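You operate a simulated robot arm through the tools that you are given. There is no shell and no other tool. Be economical: measure what you need, move in short steps, check, and stop when the job is done.

Carry out the task below with a simulated robot arm. There is one attempt and no reset: what you move stays moved.

## Task
Prove both plug gauges in the thick green ring.
Fine: GO must go in, NO must stay out; each goes back in its own socket.

The check looks at the end state, three seconds after you hand in, the way a careful person would. Anything else that was tipped, shoved, dropped, spilled or broken makes it a failure.

## Robot
A 6-joint arm with a two-finger parallel gripper, fixed in place. Base frame: the origin is at the foot of the arm, x ahead of it, y to its left, z up; the work surface is at about z = 0. Units: cm, rad, N and s.
With the tool pointing down near the work surface it reaches from about 14 to 58 cm from the base axis. Its first joint turns from -1.152 to 1.152 rad. Payload 2.1 kg.
The tool frame sits at the grasp point between the pads (the TCP): z along the fingers, y along the line on which they close. The tips reach 3 cm beyond it. Largest opening 9.4 cm; finger width 2.8, thickness 1; the body of the gripper, 5 by 9.6 cm, starts 5.5 cm behind the TCP.
Orientation is that of the tool frame in the base frame, as a unit quaternion [w, x, y, z]. With the fingers straight down and closing along the base's y, the tool's x points along the base's -x, its y along +y and its z along -z.

## Interface
- The arm moves only by the tool jog_arm. Its argument "deltas" is a list of rows, each a list of 7 numbers: the shift along the tool's x, y, z in cm, then the turn, a rotation vector about the tool's x, y, z in degrees, then the finger opening in cm, from 0 to 9.4. In form: [[tx, ty, tz, rx, ry, rz, hand], ...]. A call has 1 to 10 rows; each row shifts and turns the commanded pose from where the row before left it, along the tool's axes as they then stand. Each row takes 0.2 s and may step no farther than 5 cm and 0.15 rad from the row before; otherwise, or with a gripper value out of range, the whole call is refused. Where a pose cannot be reached the arm comes as near as it can. A force on the tool above 40 N (or 10 N above the force at the start of the call, whichever is more), or a blocked arm, ends the call early, and 0.2 s more pass. Each finger travels about 7.2 cm/s and halts on what it meets, pressing with about 40 N; the grip force reading is that of the motor and also rises with nothing between the fingers. The clock runs only during rows and for 0.2 s after the last one: add rows that do not move to give the fingers time. It gives the time, the measured TCP pose, the force on the tool (base axes), the opening and the grip force at its end, in the units of the frame above (readings bear some noise).
- Cameras (640 x 400 px; columns grow to the right, rows downward): "scene" is fixed at [5.01, -36.62, 48.43]; the picture's right is [0.83, -0.56, 0.00], its down [-0.33, -0.48, -0.81] and it looks along [0.46, 0.67, -0.59] (base axes); focal length 278 px, centre (320, 200). "wrist" rides on the gripper at [7.6, 1.4, -10.2] in the tool frame; the picture's right is [-0.18, 0.98, 0.00], its down [-0.75, -0.14, -0.64] and it looks along [-0.63, -0.12, 0.77] (tool axes); focal length 243 px, centre (320, 200). There is no depth. A picture from a camera that has moved, and an enlarged one, comes with that camera's place and axes in the base frame and with its lens.
- get_image(camera): a new picture of that camera. It takes no simulated time.
- zoom(camera, box): a new picture of the part [left, top, right, bottom] of that camera's present view, enlarged. It takes no simulated time.
- sign_off(): hands the job in; it is judged then, once.

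Work in short steps. Places have to be worked out from the pictures, the camera data and where the tool is seen: move nearer, look again, correct. Check each grasp and each placing, and mend what went wrong. You have 120 turns and 84 pictures in all, those below and enlarged ones among them. Open the gripper and draw the arm clear of the work before you hand the job in, unless the task says otherwise; then end with one line.

The tools are called after "Request:" as a command line: name --pt "numbers of a row" for each row, then --argument value for the rest, lists and objects as JSON in quotes. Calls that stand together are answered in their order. jog_arm: Moves the arm, as the interface text tells. Its arguments: {"type":"object","properties":{"deltas":{"type":"array"}},"required":["deltas"]} The other tools are called the same way: get_image (camera) takes a picture; zoom (camera, box) takes an enlarged picture of a part of a camera's view; sign_off () hands the job in.

At the start:

```text
time: 0.0
ee_pos: [36.09, 2.59, 31.82]
tool_rot: [0.0, 0.0, 1.0, 0.0]
contact_force: [0.4, -0.9, 0.1]
gripper_width: 9.42
gripper_force: 0.1
```

scene: 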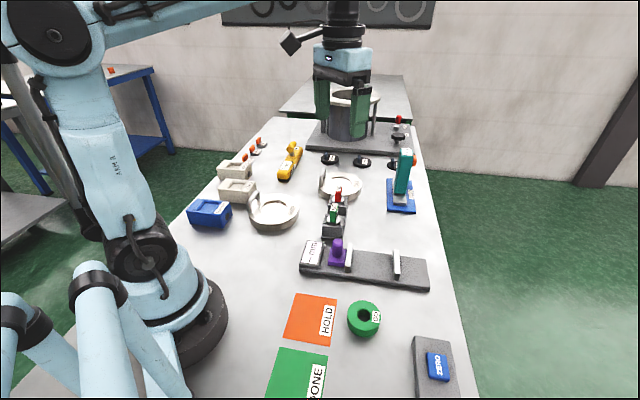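
wrist: 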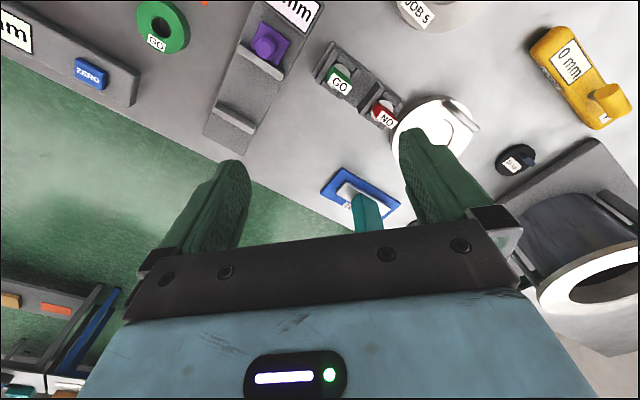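

I'll zoom in on the gauge stand and the green ring first.

Request:
zoom --camera "scene" --box '[280, 160, 440, 260]'

Request:
zoom --camera "scene" --box '[280, 260, 440, 360]'

Request:
zoom --camera "wrist" --box '[120, 0, 440, 200]'

```text
4.00 times, centred on (360, 210) of scene
camera zoom: at [5.01, -36.62, 48.43], right [0.83, -0.56, 0.0], down [-0.33, -0.48, -0.81], along [0.46, 0.67, -0.59], focal length 1112 px, centre (160, 160)
```

zoom: 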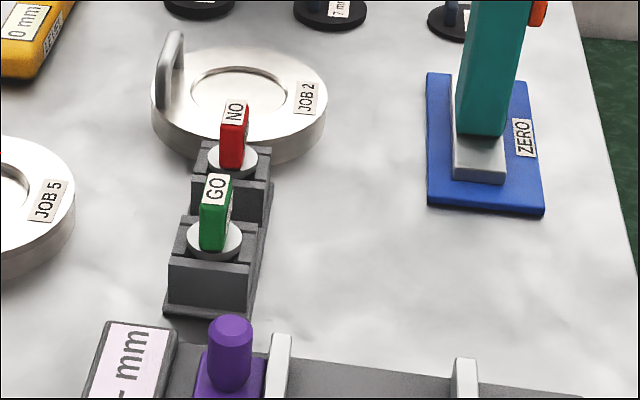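

```text
4.00 times, centred on (360, 310) of scene
camera zoom: at [5.01, -36.62, 48.43], right [0.83, -0.56, 0.0], down [-0.33, -0.48, -0.81], along [0.46, 0.67, -0.59], focal length 1112 px, centre (160, -240)
```

zoom: 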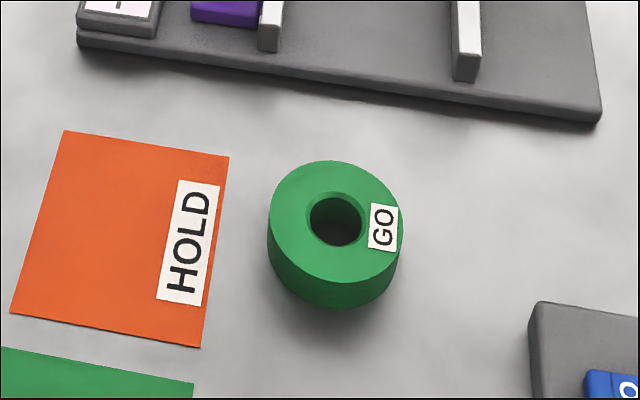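

```text
2.00 times, centred on (280, 100) of wrist
camera zoom: at [28.4, 3.92, 42.18], right [0.18, 0.98, 0.0], down [0.75, -0.14, 0.64], along [0.63, -0.12, -0.77], focal length 485 px, centre (400, 400)
```

zoom: 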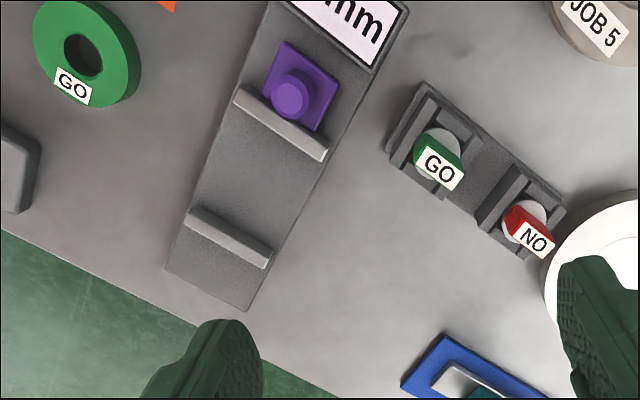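

The GO handle top is near (37.4, 4.8, 8.5), NO near (43.1, 10.5, 8.5), and the ring bore near (27.5, -17.5). I'll move down above GO, staying high, for a closer look.

Request:
jog_arm --pt "0 0 4 0 0 0 9.4" --pt "0 0 4 0 0 0 9.4" --pt "1 -1 3 0 0 0 9.4" --pt "1.5 -1 0 0 0 0 9.4"

Request:
get_image --camera "wrist"

```text
time: 1.0
ee_pos: [33.39, 0.6, 20.8]
tool_rot: [0.001, 0.0, 1.0, 0.0]
contact_force: [0.0, 0.0, 0.2]
gripper_width: 9.39
gripper_force: 0.0
```

```text
78 pictures are left
camera wrist: at [25.85, 1.93, 31.11], right [0.18, 0.98, 0.0], down [0.75, -0.14, 0.64], along [0.63, -0.12, -0.77], focal length 243 px, centre (320, 200)
```

wrist: 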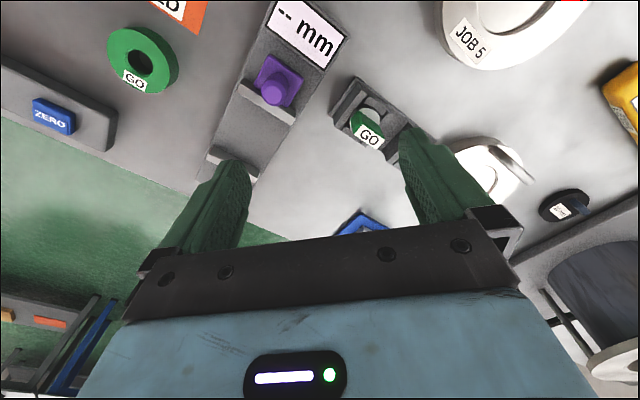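

GO is visible between the camera and the fingers, so I'll enlarge both gauges.

Request:
zoom --camera "wrist" --box '[310, 60, 470, 160]'

Request:
zoom --camera "scene" --box '[312, 180, 360, 242]'

```text
4.00 times, centred on (390, 110) of wrist
camera zoom: at [25.85, 1.93, 31.11], right [0.18, 0.98, 0.0], down [0.75, -0.14, 0.64], along [0.63, -0.12, -0.77], focal length 970 px, centre (40, 560)
```

zoom: 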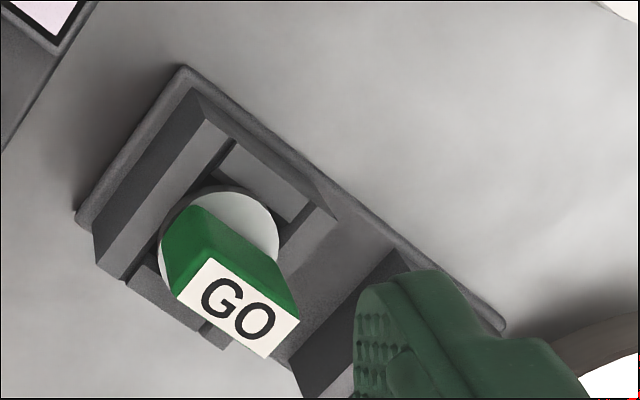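

```text
6.45 times, centred on (336, 211) of scene
camera zoom: at [5.01, -36.61, 48.43], right [0.83, -0.56, 0.0], down [-0.33, -0.48, -0.81], along [0.46, 0.67, -0.59], focal length 1793 px, centre (217, 129)
```

zoom: 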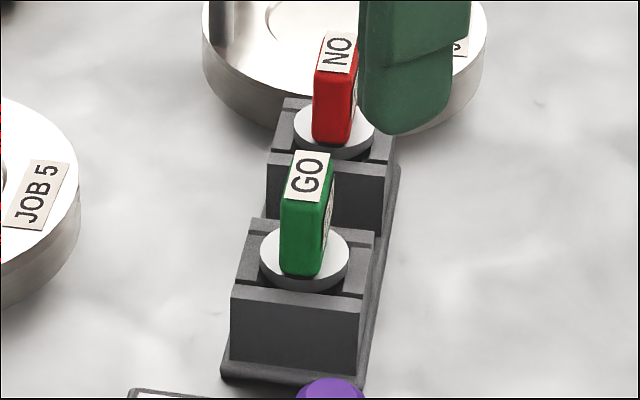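

The handle is a vertical block about 3 × 1.2 cm with its long side along the stand at 45°, centre ≈ (37.25, 4.7). The ring is about 2 cm thick at (27.8, -17.5). I'll go above GO and turn the tool 45°.

Request:
jog_arm --pt "-2 2 0 0 0 0 9.4" --pt "-1.86 2.1 0 0 0 0 9.4" --pt "0 0 1 0 0 -7.5 9.4" --pt "0 0 1 0 0 -7.5 9.4" --pt "0 0 0 0 0 -7.5 9.4" --pt "0 0 0 0 0 -7.5 8" --pt "0 0 0 0 0 -7.5 6" --pt "0 0 0 0 0 -7.5 5" --pt "0 0 0 0 0 0 5"

Request:
get_image --camera "wrist"

Request:
zoom --camera "scene" --box '[288, 130, 384, 250]'

```text
time: 3.0
ee_pos: [37.36, 4.75, 18.64]
tool_rot: [-0.001, -0.383, 0.924, 0.0]
contact_force: [-0.1, 0.4, 0.4]
gripper_width: 5.02
gripper_force: 0.0
```

```text
75 pictures are left
camera wrist: at [31.0, 0.25, 29.11], right [-0.57, 0.82, 0.0], down [0.63, 0.43, 0.64], along [0.53, 0.36, -0.77], focal length 243 px, centre (320, 200)
```

wrist: 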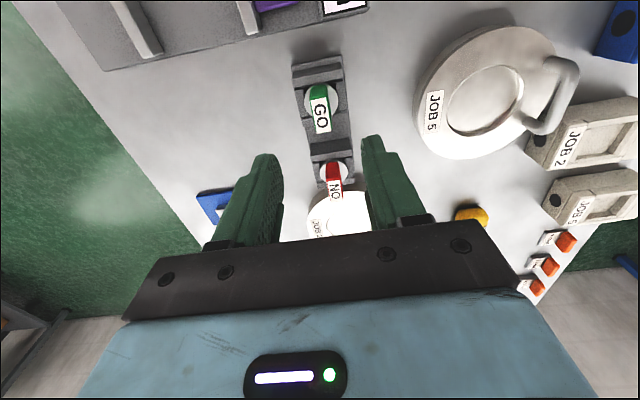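

```text
3.33 times, centred on (336, 190) of scene
camera zoom: at [5.01, -36.62, 48.43], right [0.83, -0.56, 0.0], down [-0.33, -0.48, -0.81], along [0.46, 0.67, -0.59], focal length 926 px, centre (267, 233)
```

zoom: 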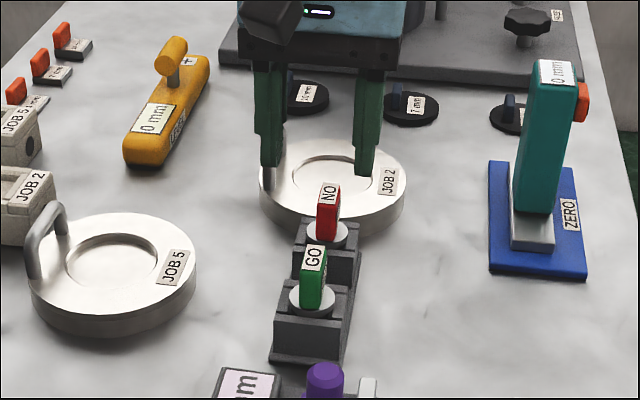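

Request:
zoom --camera "wrist" --box '[272, 50, 368, 210]'

```text
2.50 times, centred on (320, 130) of wrist
camera zoom: at [31.0, 0.25, 29.11], right [-0.57, 0.82, 0.0], down [0.63, 0.43, 0.64], along [0.53, 0.36, -0.77], focal length 606 px, centre (320, 375)
```

zoom: 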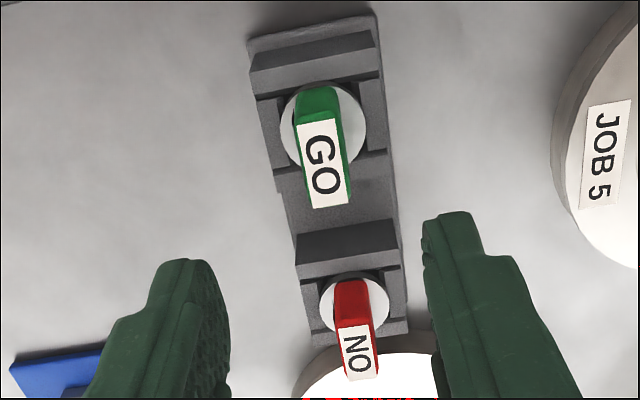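

TCP is already centred over GO, which I estimate at (37.4, 4.75) with yaw about 44°. I'll descend until the tips are beside the upper handle, then check.

Request:
jog_arm --pt "0 0 4 0 0 0 5" --pt "0 0 3 0 0 0 5" --pt "0 0 1.6 0 0 0 5" --pt "0 0 0 0 0 0 5"

Request:
zoom --camera "scene" --box '[288, 160, 384, 240]'

Request:
get_image --camera "wrist"

```text
time: 4.0
ee_pos: [37.33, 4.69, 10.18]
tool_rot: [0.001, -0.382, 0.924, 0.0]
contact_force: [0.2, -0.2, -0.1]
gripper_width: 5.01
gripper_force: 0.1
```

```text
5.00 times, centred on (336, 200) of scene
camera zoom: at [5.01, -36.62, 48.43], right [0.83, -0.56, 0.0], down [-0.33, -0.48, -0.81], along [0.46, 0.67, -0.59], focal length 1390 px, centre (240, 200)
```

zoom: 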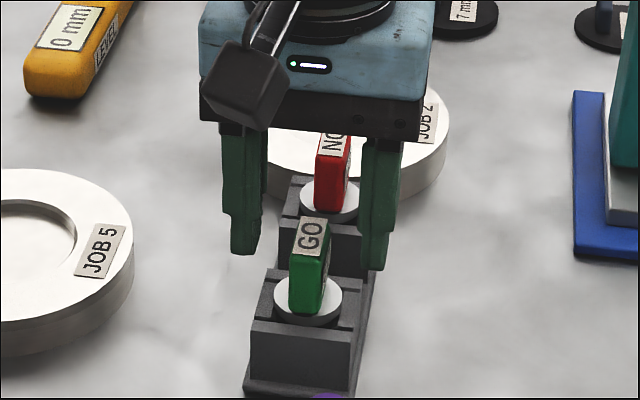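

```text
71 pictures are left
camera wrist: at [30.94, 0.25, 20.52], right [-0.56, 0.83, 0.0], down [0.63, 0.43, 0.64], along [0.53, 0.36, -0.77], focal length 243 px, centre (320, 200)
```

wrist: 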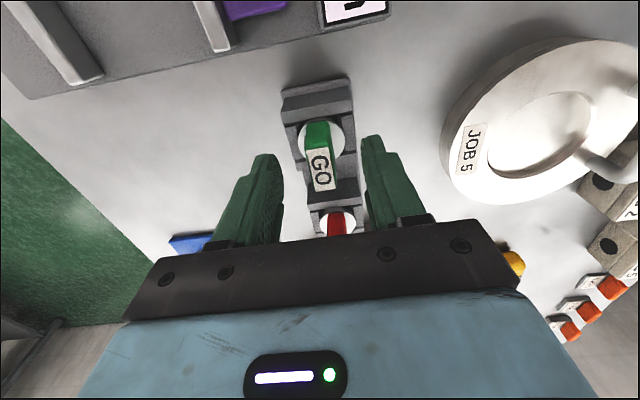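

Tips straddle the handle and are centred. I'll descend 1.4 cm so the tips stop just above the flange, then close gently.

Request:
jog_arm --pt "0 0 0.8 0 0 0 5" --pt "0 0 0.6 0 0 0 4" --pt "0 0 0 0 0 0 3" --pt "0 0 0 0 0 0 2" --pt "0 0 0 0 0 0 1.6"

Request:
zoom --camera "scene" --box '[304, 180, 368, 240]'

Request:
zoom --camera "wrist" --box '[240, 80, 400, 240]'

```text
time: 5.2
ee_pos: [37.31, 4.69, 8.77]
tool_rot: [0.0, -0.383, 0.924, 0.0]
contact_force: [0.6, -0.7, -0.3]
gripper_width: 1.61
gripper_force: 0.6
```

```text
6.67 times, centred on (336, 210) of scene
camera zoom: at [5.01, -36.62, 48.43], right [0.83, -0.56, 0.0], down [-0.33, -0.48, -0.81], along [0.46, 0.67, -0.59], focal length 1853 px, centre (213, 133)
```

zoom: 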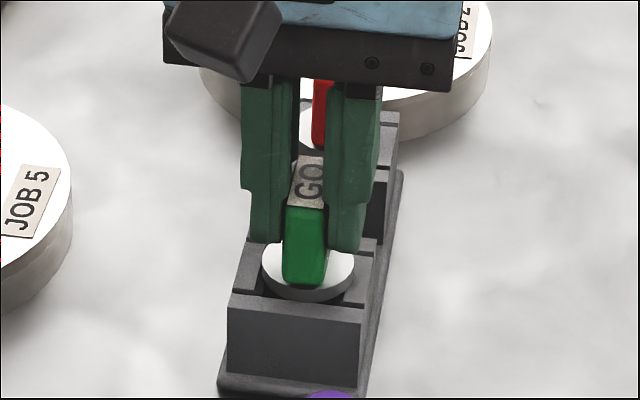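

```text
2.50 times, centred on (320, 160) of wrist
camera zoom: at [30.98, 0.13, 19.16], right [-0.56, 0.83, 0.0], down [0.63, 0.43, 0.64], along [0.53, 0.36, -0.77], focal length 606 px, centre (320, 300)
```

zoom: 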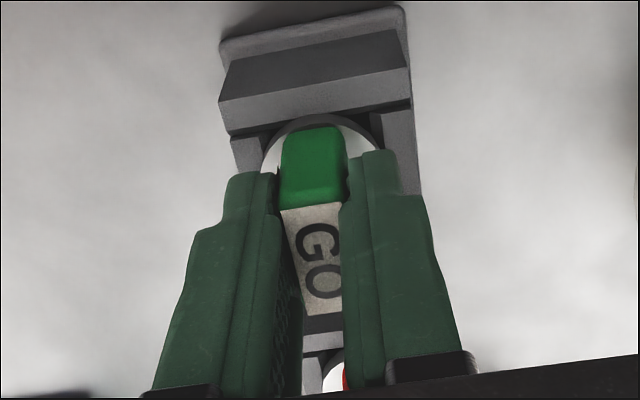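

The fingers bracket the handle evenly, so I'll close fully, then check the grip.

Request:
jog_arm --pt "0 0 0 0 0 0 1.2" --pt "0 0 0 0 0 0 0.8" --pt "0 0 0 0 0 0 0.5" --pt "0 0 0 0 0 0 0.5"

```text
time: 6.2
ee_pos: [37.3, 4.62, 8.74]
tool_rot: [0.001, -0.382, 0.924, 0.0]
contact_force: [-0.3, -0.1, -0.6]
gripper_width: 1.51
gripper_force: 40.4
```

Gripped at 1.5 cm width. I'll lift straight up slowly, watching the force.

Request:
jog_arm --pt "0 0 -0.5 0 0 0 0.5" --pt "0 0 -1.0 0 0 0 0.5" --pt "0 0 -1.5 0 0 0 0.5" --pt "0 0 -2 0 0 0 0.5" --pt "0 0 -3 0 0 0 0.5" --pt "0 0 -2 0 0 0 0.5" --pt "0 0 0 0 0 0 0.5"

Request:
zoom --camera "scene" --box '[272, 110, 400, 250]'

Request:
get_image --camera "wrist"

```text
time: 7.8
ee_pos: [37.38, 4.83, 18.9]
tool_rot: [0.001, -0.382, 0.924, 0.001]
contact_force: [-0.2, 0.5, -0.8]
gripper_width: 1.54
gripper_force: 39.9
```

```text
2.86 times, centred on (336, 180) of scene
camera zoom: at [5.01, -36.62, 48.43], right [0.83, -0.56, 0.0], down [-0.33, -0.48, -0.81], along [0.46, 0.67, -0.59], focal length 794 px, centre (274, 257)
```

zoom: 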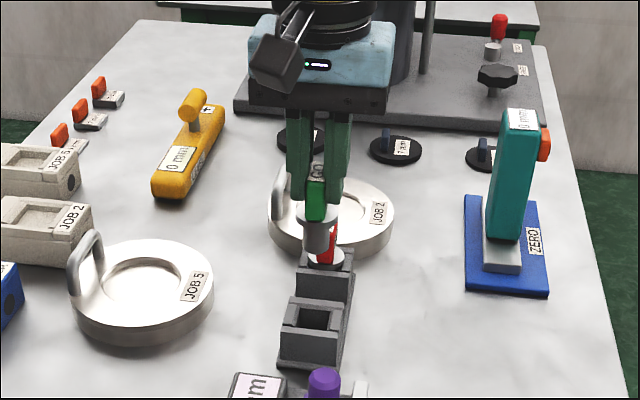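

```text
67 pictures are left
camera wrist: at [30.94, 0.31, 29.28], right [-0.56, 0.83, 0.0], down [0.63, 0.43, 0.64], along [0.53, 0.36, -0.77], focal length 243 px, centre (320, 200)
```

wrist: 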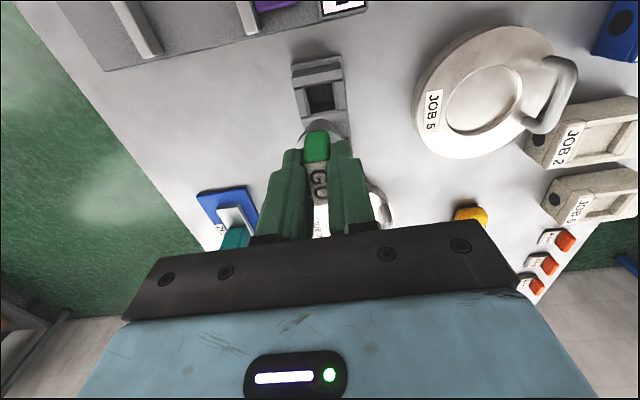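

GO is held upright and free. I'll carry it at height to above the ring at roughly (27.8, -17.5).

Request:
jog_arm --pt "3 -1.2 0 0 0 0 0.5" --pt "4 -1.6 0 0 0 0 0.5" --pt "4.5 -1.8 0 0 0 0 0.5" --pt "4.5 -1.8 0 0 0 0 0.5" --pt "4 -1.6 0 0 0 0 0.5" --pt "2.55 -0.98 0 0 0 0 0.5" --pt "0 0 0 0 0 0 0.5" --pt "0 0 0 0 0 0 0.5"

Request:
get_image --camera "wrist"

Request:
zoom --camera "scene" --box '[272, 180, 464, 360]'

```text
time: 9.6
ee_pos: [27.48, -17.61, 18.84]
tool_rot: [0.0, -0.382, 0.924, 0.0]
contact_force: [1.1, 0.5, -1.1]
gripper_width: 1.51
gripper_force: 39.6
```

```text
66 pictures are left
camera wrist: at [21.12, -21.86, 29.15], right [-0.56, 0.83, 0.0], down [0.63, 0.43, 0.64], along [0.53, 0.36, -0.77], focal length 243 px, centre (320, 200)
```

wrist: 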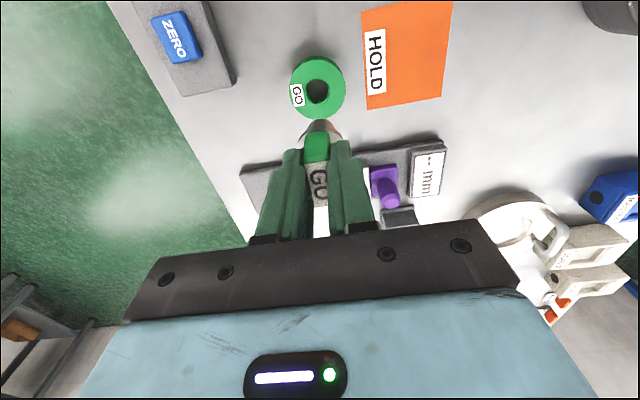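

```text
2.22 times, centred on (368, 270) of scene
camera zoom: at [5.01, -36.62, 48.43], right [0.83, -0.56, 0.0], down [-0.33, -0.48, -0.81], along [0.46, 0.67, -0.59], focal length 618 px, centre (213, 44)
```

zoom: 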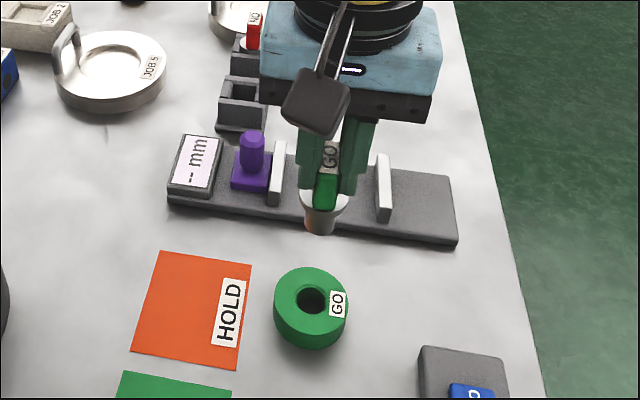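

Request:
zoom --camera "wrist" --box '[270, 40, 366, 180]'

Request:
zoom --camera "scene" --box '[340, 220, 400, 345]'

```text
2.86 times, centred on (318, 110) of wrist
camera zoom: at [21.12, -21.86, 29.15], right [-0.56, 0.83, 0.0], down [0.63, 0.43, 0.64], along [0.53, 0.36, -0.77], focal length 693 px, centre (326, 457)
```

zoom: 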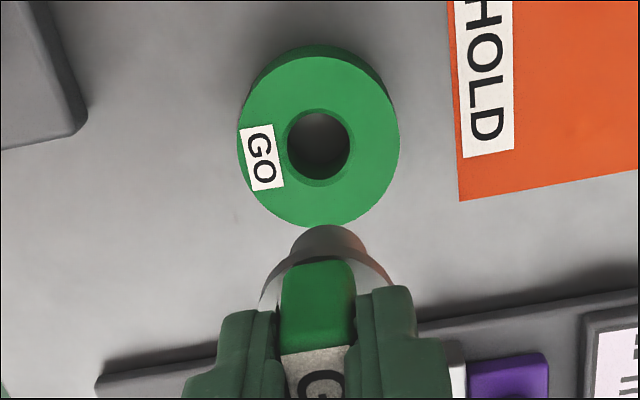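

```text
3.20 times, centred on (370, 282) of scene
camera zoom: at [5.01, -36.62, 48.43], right [0.83, -0.56, 0.0], down [-0.33, -0.48, -0.81], along [0.46, 0.67, -0.59], focal length 889 px, centre (160, -64)
```

zoom: 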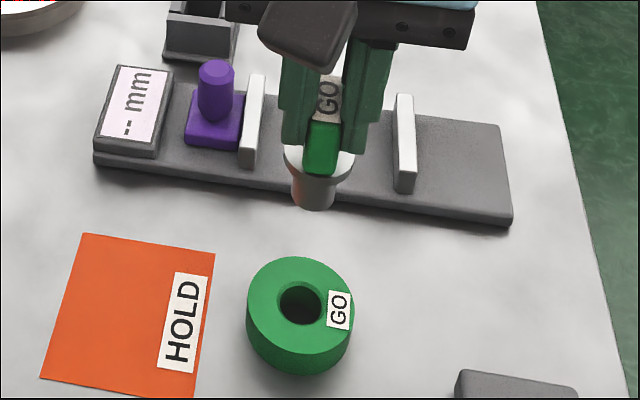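

By my estimate the plug bottom is about 6.8 cm below the TCP, and the bore is at (27.54, -17.68) with its top near 2.5. I'll descend to hover about 1.5 cm above the ring and compare in both cameras.

Request:
jog_arm --pt "0 0 3 0 0 0 0.5" --pt "0 0 3 0 0 0 0.5" --pt "0 0 1.8 0 0 0 0.5" --pt "0 0 0 0 0 0 0.5"

Request:
zoom --camera "wrist" --box '[270, 60, 366, 180]'

Request:
zoom --camera "scene" --box '[330, 260, 400, 345]'

```text
time: 10.6
ee_pos: [27.61, -17.69, 10.78]
tool_rot: [0.0, -0.382, 0.924, 0.0]
contact_force: [0.0, -0.3, -1.1]
gripper_width: 1.51
gripper_force: 39.6
```

```text
3.33 times, centred on (318, 120) of wrist
camera zoom: at [21.29, -22.12, 21.13], right [-0.56, 0.83, 0.0], down [0.63, 0.43, 0.64], along [0.53, 0.36, -0.77], focal length 809 px, centre (327, 467)
```

zoom: 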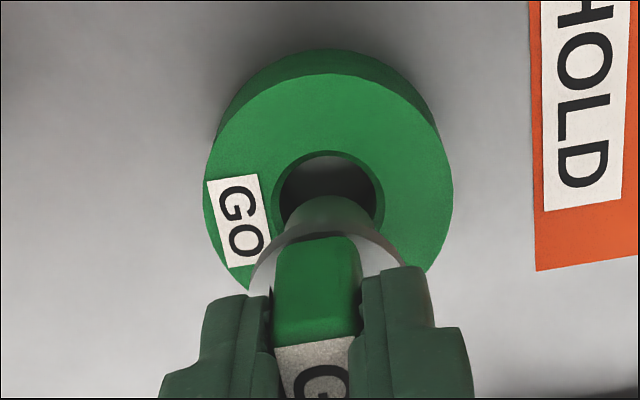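

```text
4.71 times, centred on (365, 302) of scene
camera zoom: at [5.01, -36.62, 48.43], right [0.83, -0.56, 0.0], down [-0.33, -0.48, -0.81], along [0.46, 0.67, -0.59], focal length 1308 px, centre (108, -282)
```

zoom: 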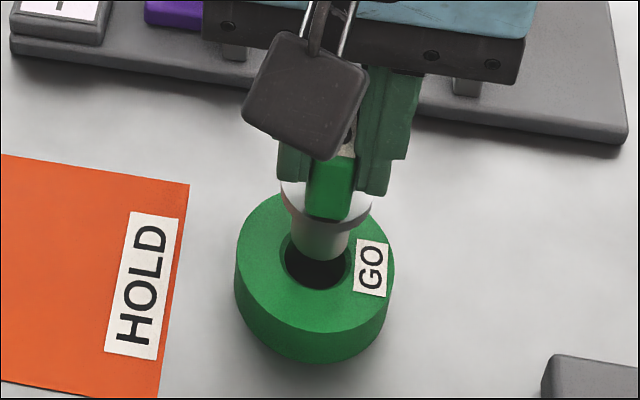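

The plug is within about 2 mm of the bore axis. I'll nudge it 1 mm, lower to just above the rim, and re-check.

Request:
jog_arm --pt "0.1 0 0.5 0 0 0 0.5" --pt "0 0 0.5 0 0 0 0.5" --pt "0 0 0 0 0 0 0.5"

Request:
zoom --camera "wrist" --box '[280, 80, 360, 160]'

Request:
zoom --camera "scene" --box '[340, 285, 390, 345]'

```text
time: 11.4
ee_pos: [27.53, -17.79, 10.0]
tool_rot: [-0.002, -0.383, 0.924, 0.0]
contact_force: [-12.7, -8.7, 27.7]
gripper_width: 1.51
gripper_force: 40.1
```

```text
5.00 times, centred on (320, 120) of wrist
camera zoom: at [21.18, -22.22, 20.36], right [-0.56, 0.83, 0.0], down [0.64, 0.43, 0.64], along [0.53, 0.36, -0.77], focal length 1213 px, centre (320, 600)
```

zoom: 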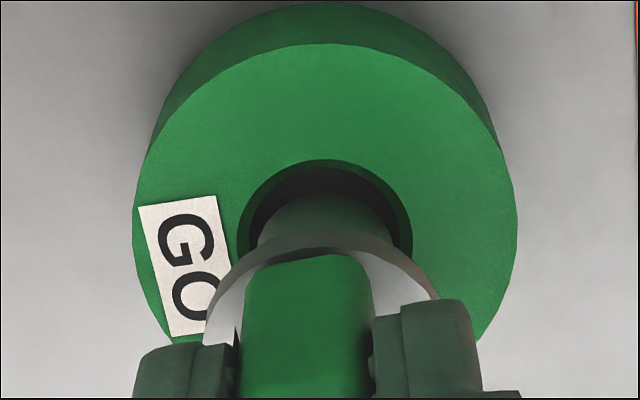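

```text
6.67 times, centred on (365, 315) of scene
camera zoom: at [5.0, -36.61, 48.44], right [0.83, -0.56, 0.0], down [-0.33, -0.48, -0.81], along [0.46, 0.67, -0.59], focal length 1853 px, centre (20, -567)
```

zoom: 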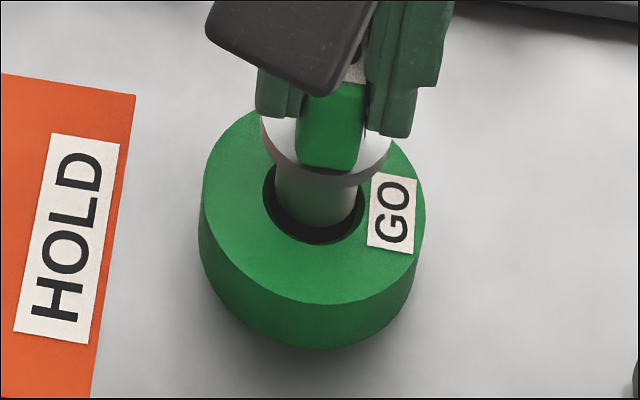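

I touched the chamfer on the far (+x,+y) side, and both images show the gap on the near side. I'll raise 0.3, shift 0.2 cm along tool +x, and lower gently.

Request:
jog_arm --pt "0 0 -0.4 0 0 0 0.5" --pt "0.2 0 0 0 0 0 0.5" --pt "0 0 0.2 0 0 0 0.5" --pt "0 0 0.2 0 0 0 0.5"

```text
time: 12.4
ee_pos: [27.56, -17.75, 10.02]
tool_rot: [-0.001, -0.382, 0.924, 0.001]
contact_force: [-0.1, 0.5, -2.2]
gripper_width: 1.53
gripper_force: 39.9
```

No contact now at the same height. Lowering on in small steps.

Request:
jog_arm --pt "0 0 0.15 0 0 0 0.5" --pt "0 0 0.15 0 0 0 0.5" --pt "0 0 0.15 0 0 0 0.5"

Request:
zoom --camera "wrist" --box '[280, 80, 360, 160]'

Request:
zoom --camera "scene" --box '[340, 285, 390, 345]'

```text
time: 13.2
ee_pos: [27.49, -17.79, 9.62]
tool_rot: [0.001, -0.383, 0.924, 0.0]
contact_force: [0.0, 0.1, -1.0]
gripper_width: 1.51
gripper_force: 40.1
```

```text
5.00 times, centred on (320, 120) of wrist
camera zoom: at [21.17, -22.27, 19.92], right [-0.56, 0.83, 0.0], down [0.63, 0.43, 0.64], along [0.53, 0.36, -0.77], focal length 1213 px, centre (320, 600)
```

zoom: 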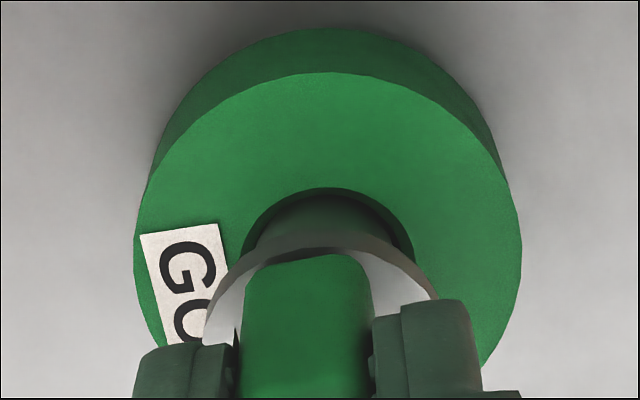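

```text
6.67 times, centred on (365, 315) of scene
camera zoom: at [5.01, -36.62, 48.43], right [0.83, -0.56, 0.0], down [-0.33, -0.48, -0.81], along [0.46, 0.67, -0.59], focal length 1853 px, centre (20, -567)
```

zoom: 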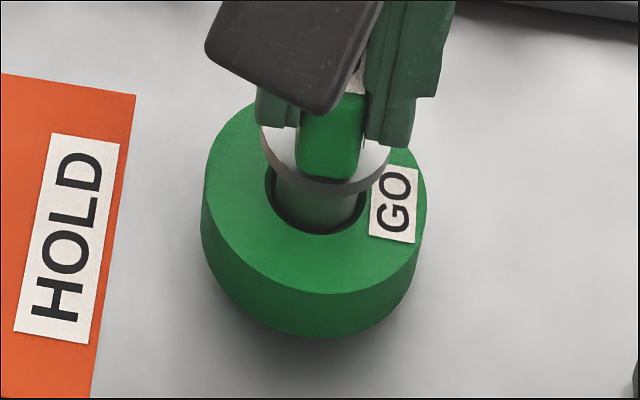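

No contact; the plug appears to be entering the bore. I'll continue down.

Request:
jog_arm --pt "0 0 0.2 0 0 0 0.5" --pt "0 0 0.2 0 0 0 0.5" --pt "0 0 0.2 0 0 0 0.5"

Request:
zoom --camera "scene" --box '[340, 285, 390, 345]'

```text
time: 14.0
ee_pos: [27.54, -17.87, 8.91]
tool_rot: [0.0, -0.383, 0.924, 0.0]
contact_force: [0.0, 0.3, -1.6]
gripper_width: 1.52
gripper_force: 40.3
```

```text
6.67 times, centred on (365, 315) of scene
camera zoom: at [5.01, -36.62, 48.43], right [0.83, -0.56, 0.0], down [-0.33, -0.48, -0.81], along [0.46, 0.67, -0.59], focal length 1853 px, centre (20, -567)
```

zoom: 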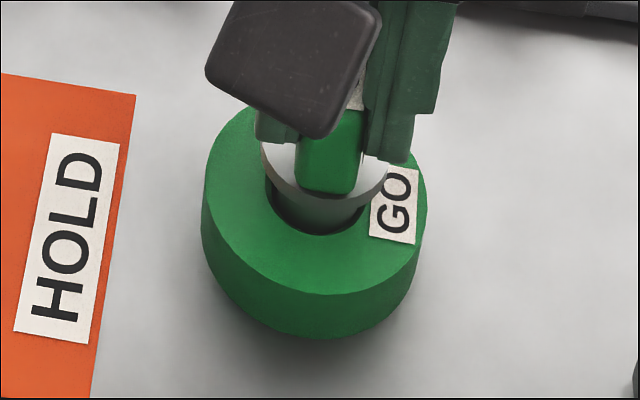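

Entering freely. I'll continue until the flange is close to the ring top.

Request:
jog_arm --pt "0 0 0.2 0 0 0 0.5" --pt "0 0 0.2 0 0 0 0.5" --pt "0 0 0.2 0 0 0 0.5" --pt "0 0 0.2 0 0 0 0.5"

Request:
zoom --camera "scene" --box '[340, 285, 390, 345]'

```text
time: 15.0
ee_pos: [27.5, -17.87, 8.2]
tool_rot: [0.0, -0.384, 0.923, 0.0]
contact_force: [0.0, -0.3, -1.9]
gripper_width: 1.53
gripper_force: 40.0
```

```text
6.67 times, centred on (365, 315) of scene
camera zoom: at [5.01, -36.62, 48.43], right [0.83, -0.56, 0.0], down [-0.33, -0.48, -0.81], along [0.46, 0.67, -0.59], focal length 1853 px, centre (20, -567)
```

zoom: 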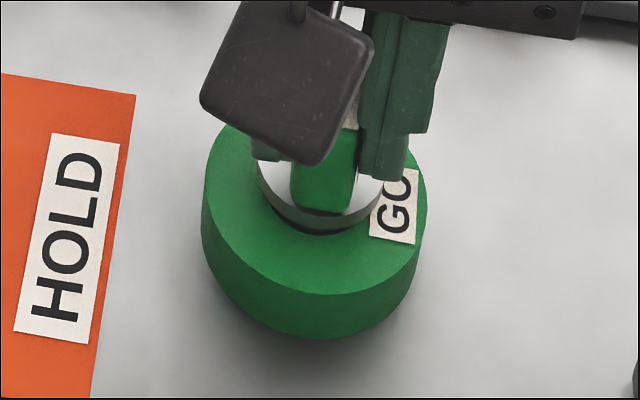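

Nearly seated. I'll take a few 1 mm steps to seat the flange.

Request:
jog_arm --pt "0 0 0.1 0 0 0 0.5" --pt "0 0 0.1 0 0 0 0.5" --pt "0 0 0.1 0 0 0 0.5" --pt "0 0 0.05 0 0 0 0.5"

Request:
zoom --camera "scene" --box '[340, 285, 390, 345]'

```text
time: 16.0
ee_pos: [27.46, -17.83, 7.8]
tool_rot: [0.0, -0.383, 0.924, 0.001]
contact_force: [-3.6, -2.8, 34.0]
gripper_width: 1.52
gripper_force: 40.2
```

```text
6.67 times, centred on (365, 315) of scene
camera zoom: at [5.0, -36.61, 48.44], right [0.83, -0.56, 0.0], down [-0.33, -0.48, -0.81], along [0.46, 0.67, -0.59], focal length 1853 px, centre (20, -567)
```

zoom: 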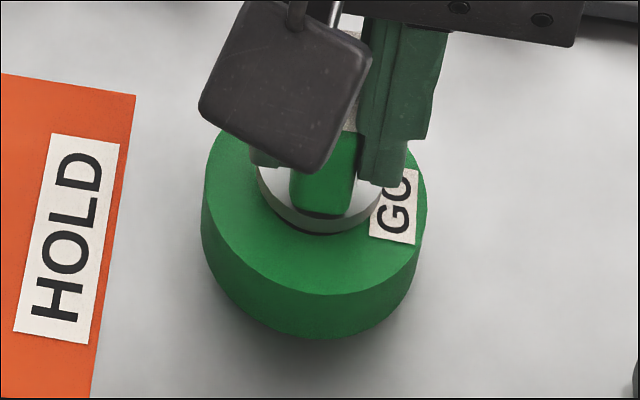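

GO is fully in, with the flange seated at 34 N. I'll withdraw straight up and check that the ring stays down.

Request:
jog_arm --pt "0 0 -0.35 0 0 0 0.5" --pt "0 0 -0.5 0 0 0 0.5" --pt "0 0 -0.8 0 0 0 0.5" --pt "0 0 -1 0 0 0 0.5" --pt "0 0 -2 0 0 0 0.5" --pt "0 0 -3 0 0 0 0.5" --pt "0 0 -3.5 0 0 0 0.5" --pt "0 0 0 0 0 0 0.5"

Request:
zoom --camera "scene" --box '[272, 220, 432, 345]'

Request:
zoom --camera "wrist" --box '[270, 40, 366, 180]'

```text
time: 17.8
ee_pos: [27.48, -17.85, 18.95]
tool_rot: [0.0, -0.383, 0.924, 0.0]
contact_force: [-0.6, 0.5, -1.8]
gripper_width: 1.53
gripper_force: 40.3
```

```text
3.20 times, centred on (352, 282) of scene
camera zoom: at [5.01, -36.62, 48.43], right [0.83, -0.56, 0.0], down [-0.33, -0.48, -0.81], along [0.46, 0.67, -0.59], focal length 889 px, centre (218, -64)
```

zoom: 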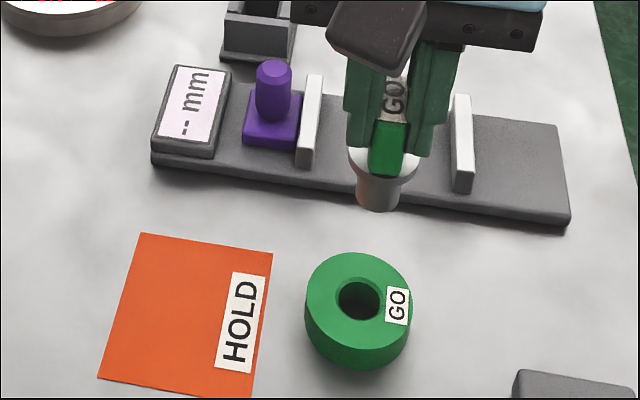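

```text
2.86 times, centred on (318, 110) of wrist
camera zoom: at [21.23, -22.23, 29.27], right [-0.56, 0.83, 0.0], down [0.63, 0.43, 0.64], along [0.53, 0.36, -0.77], focal length 693 px, centre (326, 457)
```

zoom: 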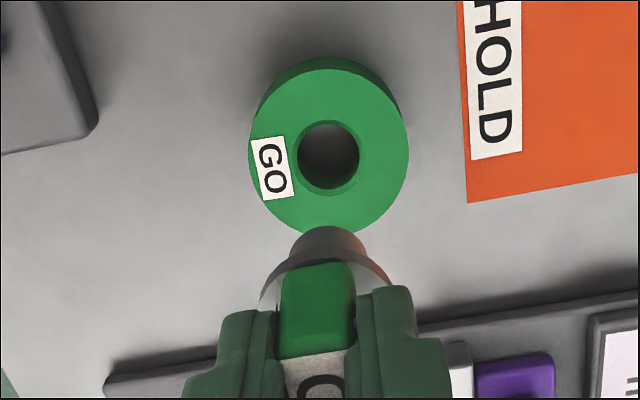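

The ring is flat and intact, and its bore is now about under the TCP. I'll reverse the move to carry GO back above its socket.

Request:
jog_arm --pt "-3 1.2 0 0 0 0 0.5" --pt "-4 1.6 0 0 0 0 0.5" --pt "-4.5 1.8 0 0 0 0 0.5" --pt "-4.5 1.8 0 0 0 0 0.5" --pt "-4 1.6 0 0 0 0 0.5" --pt "-2.85 0.98 0 0 0 0 0.5" --pt "0 0 0 0 0 0 0.5" --pt "0 0 0 0 0 0 0.5"

Request:
zoom --camera "wrist" --box '[270, 40, 366, 180]'

```text
time: 19.6
ee_pos: [37.12, 4.74, 18.78]
tool_rot: [0.001, -0.382, 0.924, 0.0]
contact_force: [0.5, -0.2, -1.4]
gripper_width: 1.51
gripper_force: 40.4
```

```text
2.86 times, centred on (318, 110) of wrist
camera zoom: at [30.74, 0.3, 29.18], right [-0.56, 0.83, 0.0], down [0.63, 0.43, 0.64], along [0.53, 0.36, -0.77], focal length 693 px, centre (326, 457)
```

zoom: 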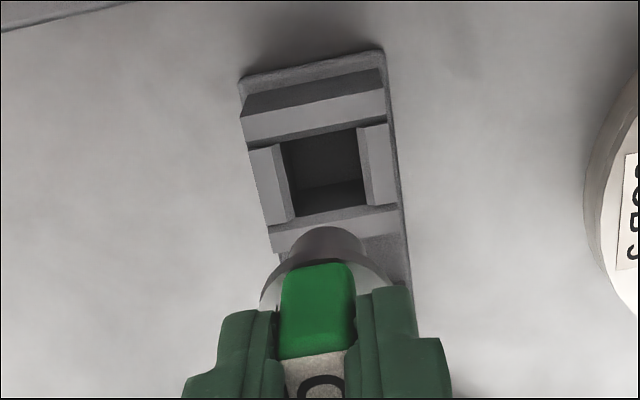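

Descending to just above the socket, then checking the pose.

Request:
jog_arm --pt "0 0 3 0 0 0 0.5" --pt "0 0 2.5 0 0 0 0.5" --pt "0 0 0 0 0 0 0.5" --pt "0 0 0 0 0 0 0.5"

Request:
zoom --camera "wrist" --box '[270, 40, 366, 180]'

Request:
zoom --camera "scene" --box '[304, 170, 368, 240]'

```text
time: 20.6
ee_pos: [37.13, 4.64, 13.27]
tool_rot: [0.0, -0.382, 0.924, 0.001]
contact_force: [-0.1, -0.2, -0.8]
gripper_width: 1.52
gripper_force: 40.4
```

```text
2.86 times, centred on (318, 110) of wrist
camera zoom: at [30.8, 0.2, 23.69], right [-0.56, 0.83, 0.0], down [0.63, 0.43, 0.64], along [0.53, 0.36, -0.77], focal length 693 px, centre (326, 457)
```

zoom: 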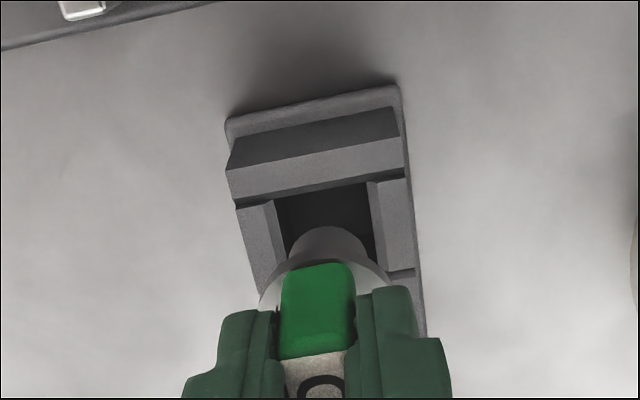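

```text
5.71 times, centred on (336, 205) of scene
camera zoom: at [5.01, -36.62, 48.43], right [0.83, -0.56, 0.0], down [-0.33, -0.48, -0.81], along [0.46, 0.67, -0.59], focal length 1588 px, centre (229, 171)
```

zoom: 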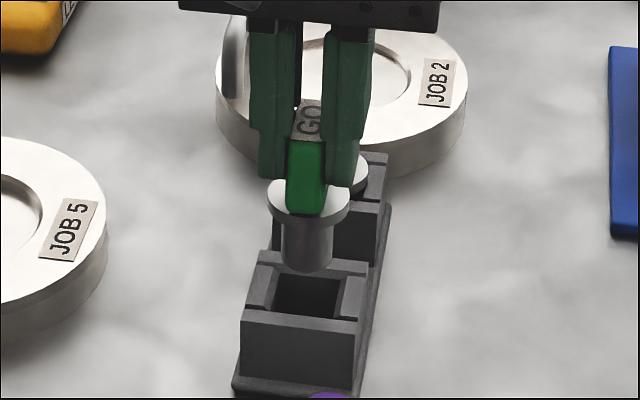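

The plug lines up with the square socket. I'll apply a ~1 mm correction and lower in steps.

Request:
jog_arm --pt "-0.08 -0.06 1 0 0 0 0.5" --pt "0 0 0.8 0 0 0 0.5" --pt "0 0 0.5 0 0 0 0.5" --pt "0 0 0.5 0 0 0 0.5"

Request:
zoom --camera "scene" --box '[304, 170, 368, 240]'

```text
time: 21.6
ee_pos: [37.34, 4.7, 10.66]
tool_rot: [0.0, -0.383, 0.924, -0.001]
contact_force: [0.0, -0.8, -1.6]
gripper_width: 1.54
gripper_force: 39.9
```

```text
5.71 times, centred on (336, 205) of scene
camera zoom: at [5.01, -36.62, 48.43], right [0.83, -0.56, 0.0], down [-0.33, -0.48, -0.81], along [0.46, 0.67, -0.59], focal length 1588 px, centre (229, 171)
```

zoom: 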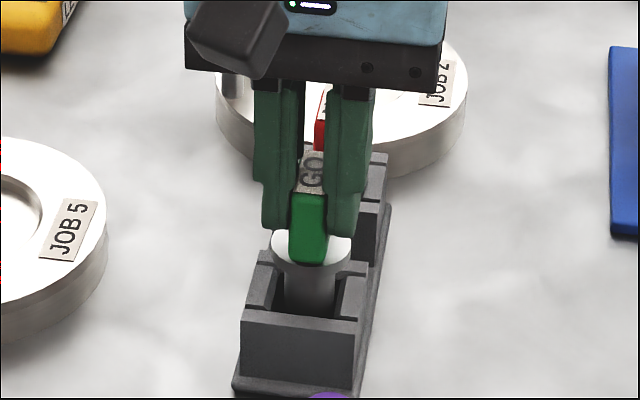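

The plug is in the socket mouth with no contact. Lowering the remaining ~1.9 cm in small steps.

Request:
jog_arm --pt "0 0 0.5 0 0 0 0.5" --pt "0 0 0.5 0 0 0 0.5" --pt "0 0 0.4 0 0 0 0.5" --pt "0 0 0.3 0 0 0 0.5" --pt "0 0 0.1 0 0 0 0.5"

Request:
zoom --camera "scene" --box '[304, 170, 368, 240]'

```text
time: 22.8
ee_pos: [37.47, 4.65, 8.9]
tool_rot: [0.001, -0.382, 0.924, 0.0]
contact_force: [0.8, -0.8, -0.6]
gripper_width: 1.53
gripper_force: 39.5
```

```text
5.71 times, centred on (336, 205) of scene
camera zoom: at [5.01, -36.62, 48.43], right [0.83, -0.56, 0.0], down [-0.33, -0.48, -0.81], along [0.46, 0.67, -0.59], focal length 1588 px, centre (229, 171)
```

zoom: 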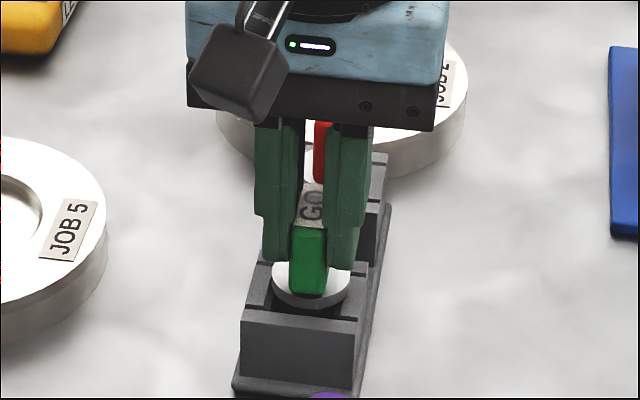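

A little lower until it rests, then I'll release slowly.

Request:
jog_arm --pt "0 0 0.1 0 0 0 0.5" --pt "0 0 0.08 0 0 0 0.5" --pt "0 0 0 0 0 0 0.5"

```text
time: 23.6
ee_pos: [37.41, 4.71, 8.75]
tool_rot: [0.0, -0.384, 0.924, 0.0]
contact_force: [0.1, -0.4, -1.9]
gripper_width: 1.5
gripper_force: 40.3
```

Request:
jog_arm --pt "0 0 0.06 0 0 0 0.5" --pt "0 0 0.06 0 0 0 0.5" --pt "0 0 0 0 0 0 0.5"

```text
time: 24.4
ee_pos: [37.45, 4.72, 8.68]
tool_rot: [0.0, -0.383, 0.924, 0.0]
contact_force: [-1.6, 0.4, 8.5]
gripper_width: 1.51
gripper_force: 39.7
```

Resting (8.5 N). I'll release gently and raise straight up.

Request:
jog_arm --pt "0 0 0 0 0 0 1.8" --pt "0 0 0 0 0 0 2.6" --pt "0 0 0 0 0 0 4" --pt "0 0 0 0 0 0 5" --pt "0 0 -2 0 0 0 5" --pt "0 0 -3 0 0 0 5" --pt "0 0 -4 0 0 0 5" --pt "0 0 0 0 0 0 5"

Request:
zoom --camera "wrist" --box '[272, 50, 368, 210]'

Request:
zoom --camera "scene" --box '[304, 170, 368, 240]'

```text
time: 26.2
ee_pos: [37.27, 4.78, 17.56]
tool_rot: [0.001, -0.383, 0.924, 0.0]
contact_force: [-0.6, -0.6, -0.2]
gripper_width: 4.98
gripper_force: 0.1
```

```text
2.50 times, centred on (320, 130) of wrist
camera zoom: at [31.02, 0.4, 27.96], right [-0.56, 0.83, 0.0], down [0.63, 0.43, 0.64], along [0.53, 0.36, -0.77], focal length 606 px, centre (320, 375)
```

zoom: 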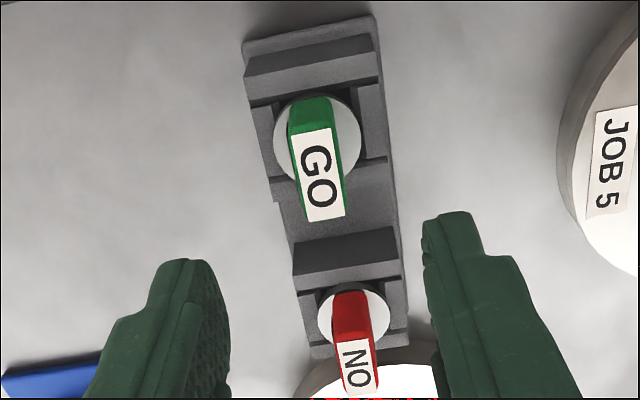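

```text
5.71 times, centred on (336, 205) of scene
camera zoom: at [5.01, -36.62, 48.43], right [0.83, -0.56, 0.0], down [-0.33, -0.48, -0.81], along [0.46, 0.67, -0.59], focal length 1588 px, centre (229, 171)
```

zoom: 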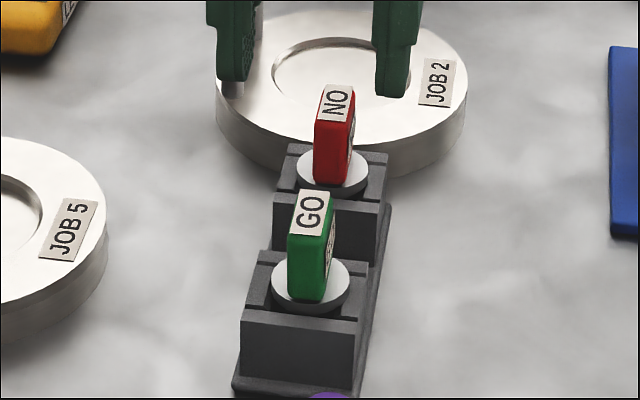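

GO is back upright in its socket. NO is 8.26 cm farther along the stand, at about (43.2, 10.5). I'll move there and lower to check.

Request:
jog_arm --pt "-4.2 0 0 0 0 0 5" --pt "-4.0 0 0 0 0 0 5" --pt "0 0 4 0 0 0 5" --pt "0 0 3 0 0 0 5" --pt "0 0 0 0 0 0 5" --pt "0 0 0 0 0 0 5"

Request:
zoom --camera "wrist" --box '[240, 80, 400, 240]'

Request:
zoom --camera "scene" --box '[304, 150, 368, 220]'

```text
time: 27.6
ee_pos: [43.21, 10.41, 10.39]
tool_rot: [0.0, -0.382, 0.924, 0.0]
contact_force: [0.1, 0.9, -0.5]
gripper_width: 4.99
gripper_force: 0.0
```

```text
2.50 times, centred on (320, 160) of wrist
camera zoom: at [36.94, 6.03, 20.84], right [-0.56, 0.83, 0.0], down [0.63, 0.43, 0.64], along [0.53, 0.36, -0.77], focal length 606 px, centre (320, 300)
```

zoom: 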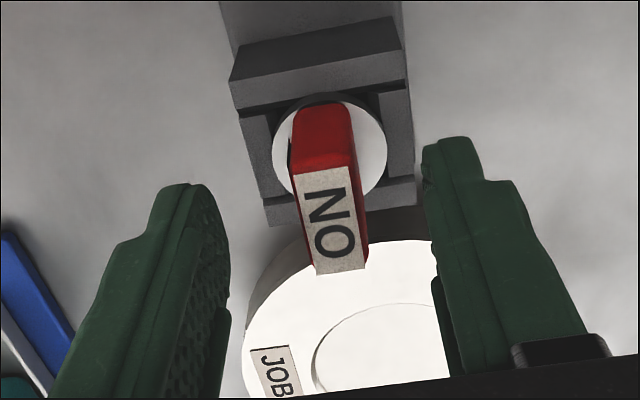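

```text
5.71 times, centred on (336, 185) of scene
camera zoom: at [5.01, -36.62, 48.43], right [0.83, -0.56, 0.0], down [-0.33, -0.48, -0.81], along [0.46, 0.67, -0.59], focal length 1588 px, centre (229, 286)
```

zoom: 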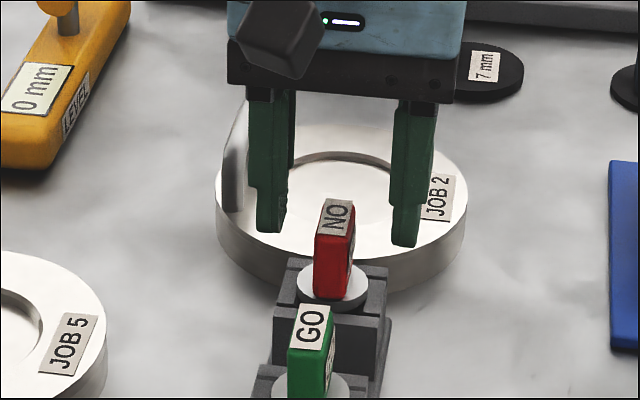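

NO appears about 2 mm to the tool's +y side. I'll shift and descend to the same grasp height (8.74), then narrow.

Request:
jog_arm --pt "0 0.17 0.8 0 0 0 5" --pt "0 0 0.85 0 0 0 4" --pt "0 0 0 0 0 0 3" --pt "0 0 0 0 0 0 2.2" --pt "0 0 0 0 0 0 1.8"

Request:
zoom --camera "wrist" --box '[240, 80, 400, 240]'

Request:
zoom --camera "scene" --box '[304, 150, 368, 220]'

```text
time: 28.8
ee_pos: [43.28, 10.65, 8.98]
tool_rot: [0.0, -0.383, 0.924, 0.0]
contact_force: [-0.4, 0.1, 0.0]
gripper_width: 1.79
gripper_force: 0.0
```

```text
2.50 times, centred on (320, 160) of wrist
camera zoom: at [36.84, 6.18, 19.22], right [-0.56, 0.83, 0.0], down [0.63, 0.43, 0.64], along [0.53, 0.36, -0.77], focal length 606 px, centre (320, 300)
```

zoom: 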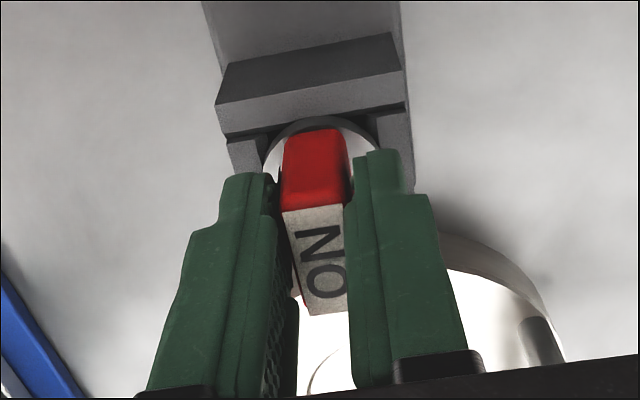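

```text
5.71 times, centred on (336, 185) of scene
camera zoom: at [5.01, -36.62, 48.43], right [0.83, -0.56, 0.0], down [-0.33, -0.48, -0.81], along [0.46, 0.67, -0.59], focal length 1588 px, centre (229, 286)
```

zoom: 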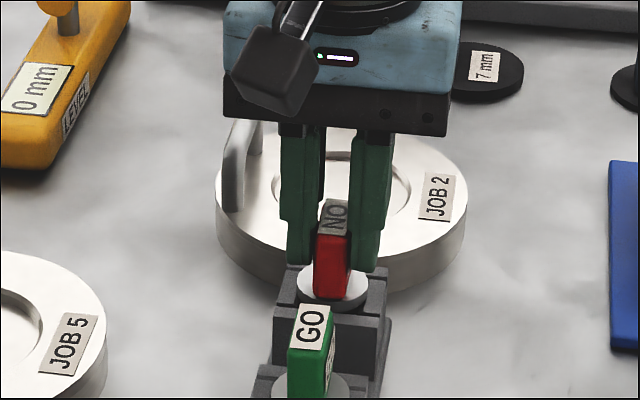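

Well bracketed; I'll grip and lift.

Request:
jog_arm --pt "0 0 0 0 0 0 1.4" --pt "0 0 0 0 0 0 0.9" --pt "0 0 0 0 0 0 0.5" --pt "0 0 0 0 0 0 0.5"

```text
time: 29.8
ee_pos: [43.14, 10.58, 8.91]
tool_rot: [0.0, -0.382, 0.924, 0.001]
contact_force: [0.4, 0.1, 0.8]
gripper_width: 1.52
gripper_force: 40.4
```

Request:
jog_arm --pt "0 0 -0.5 0 0 0 0.5" --pt "0 0 -1.0 0 0 0 0.5" --pt "0 0 -1.5 0 0 0 0.5" --pt "0 0 -2 0 0 0 0.5" --pt "0 0 -3 0 0 0 0.5" --pt "0 0 -2 0 0 0 0.5" --pt "0 0 0 0 0 0 0.5" --pt "0 0 0 0 0 0 0.5"

Request:
zoom --camera "wrist" --box '[270, 40, 366, 180]'

```text
time: 31.6
ee_pos: [42.98, 10.61, 18.92]
tool_rot: [0.001, -0.382, 0.924, 0.0]
contact_force: [0.2, -0.1, -2.0]
gripper_width: 1.52
gripper_force: 40.0
```

```text
2.86 times, centred on (318, 110) of wrist
camera zoom: at [36.71, 6.13, 29.3], right [-0.56, 0.83, 0.0], down [0.63, 0.43, 0.64], along [0.53, 0.36, -0.77], focal length 693 px, centre (326, 457)
```

zoom: 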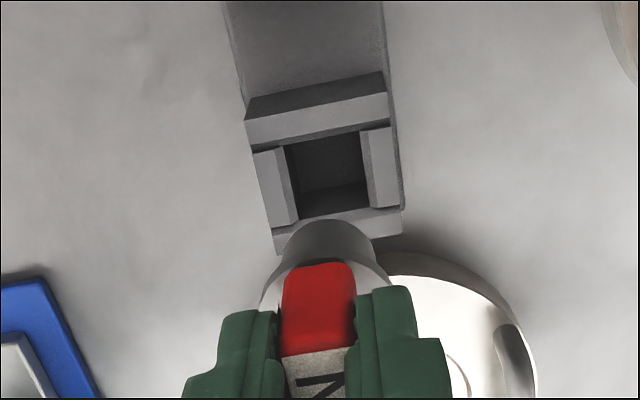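

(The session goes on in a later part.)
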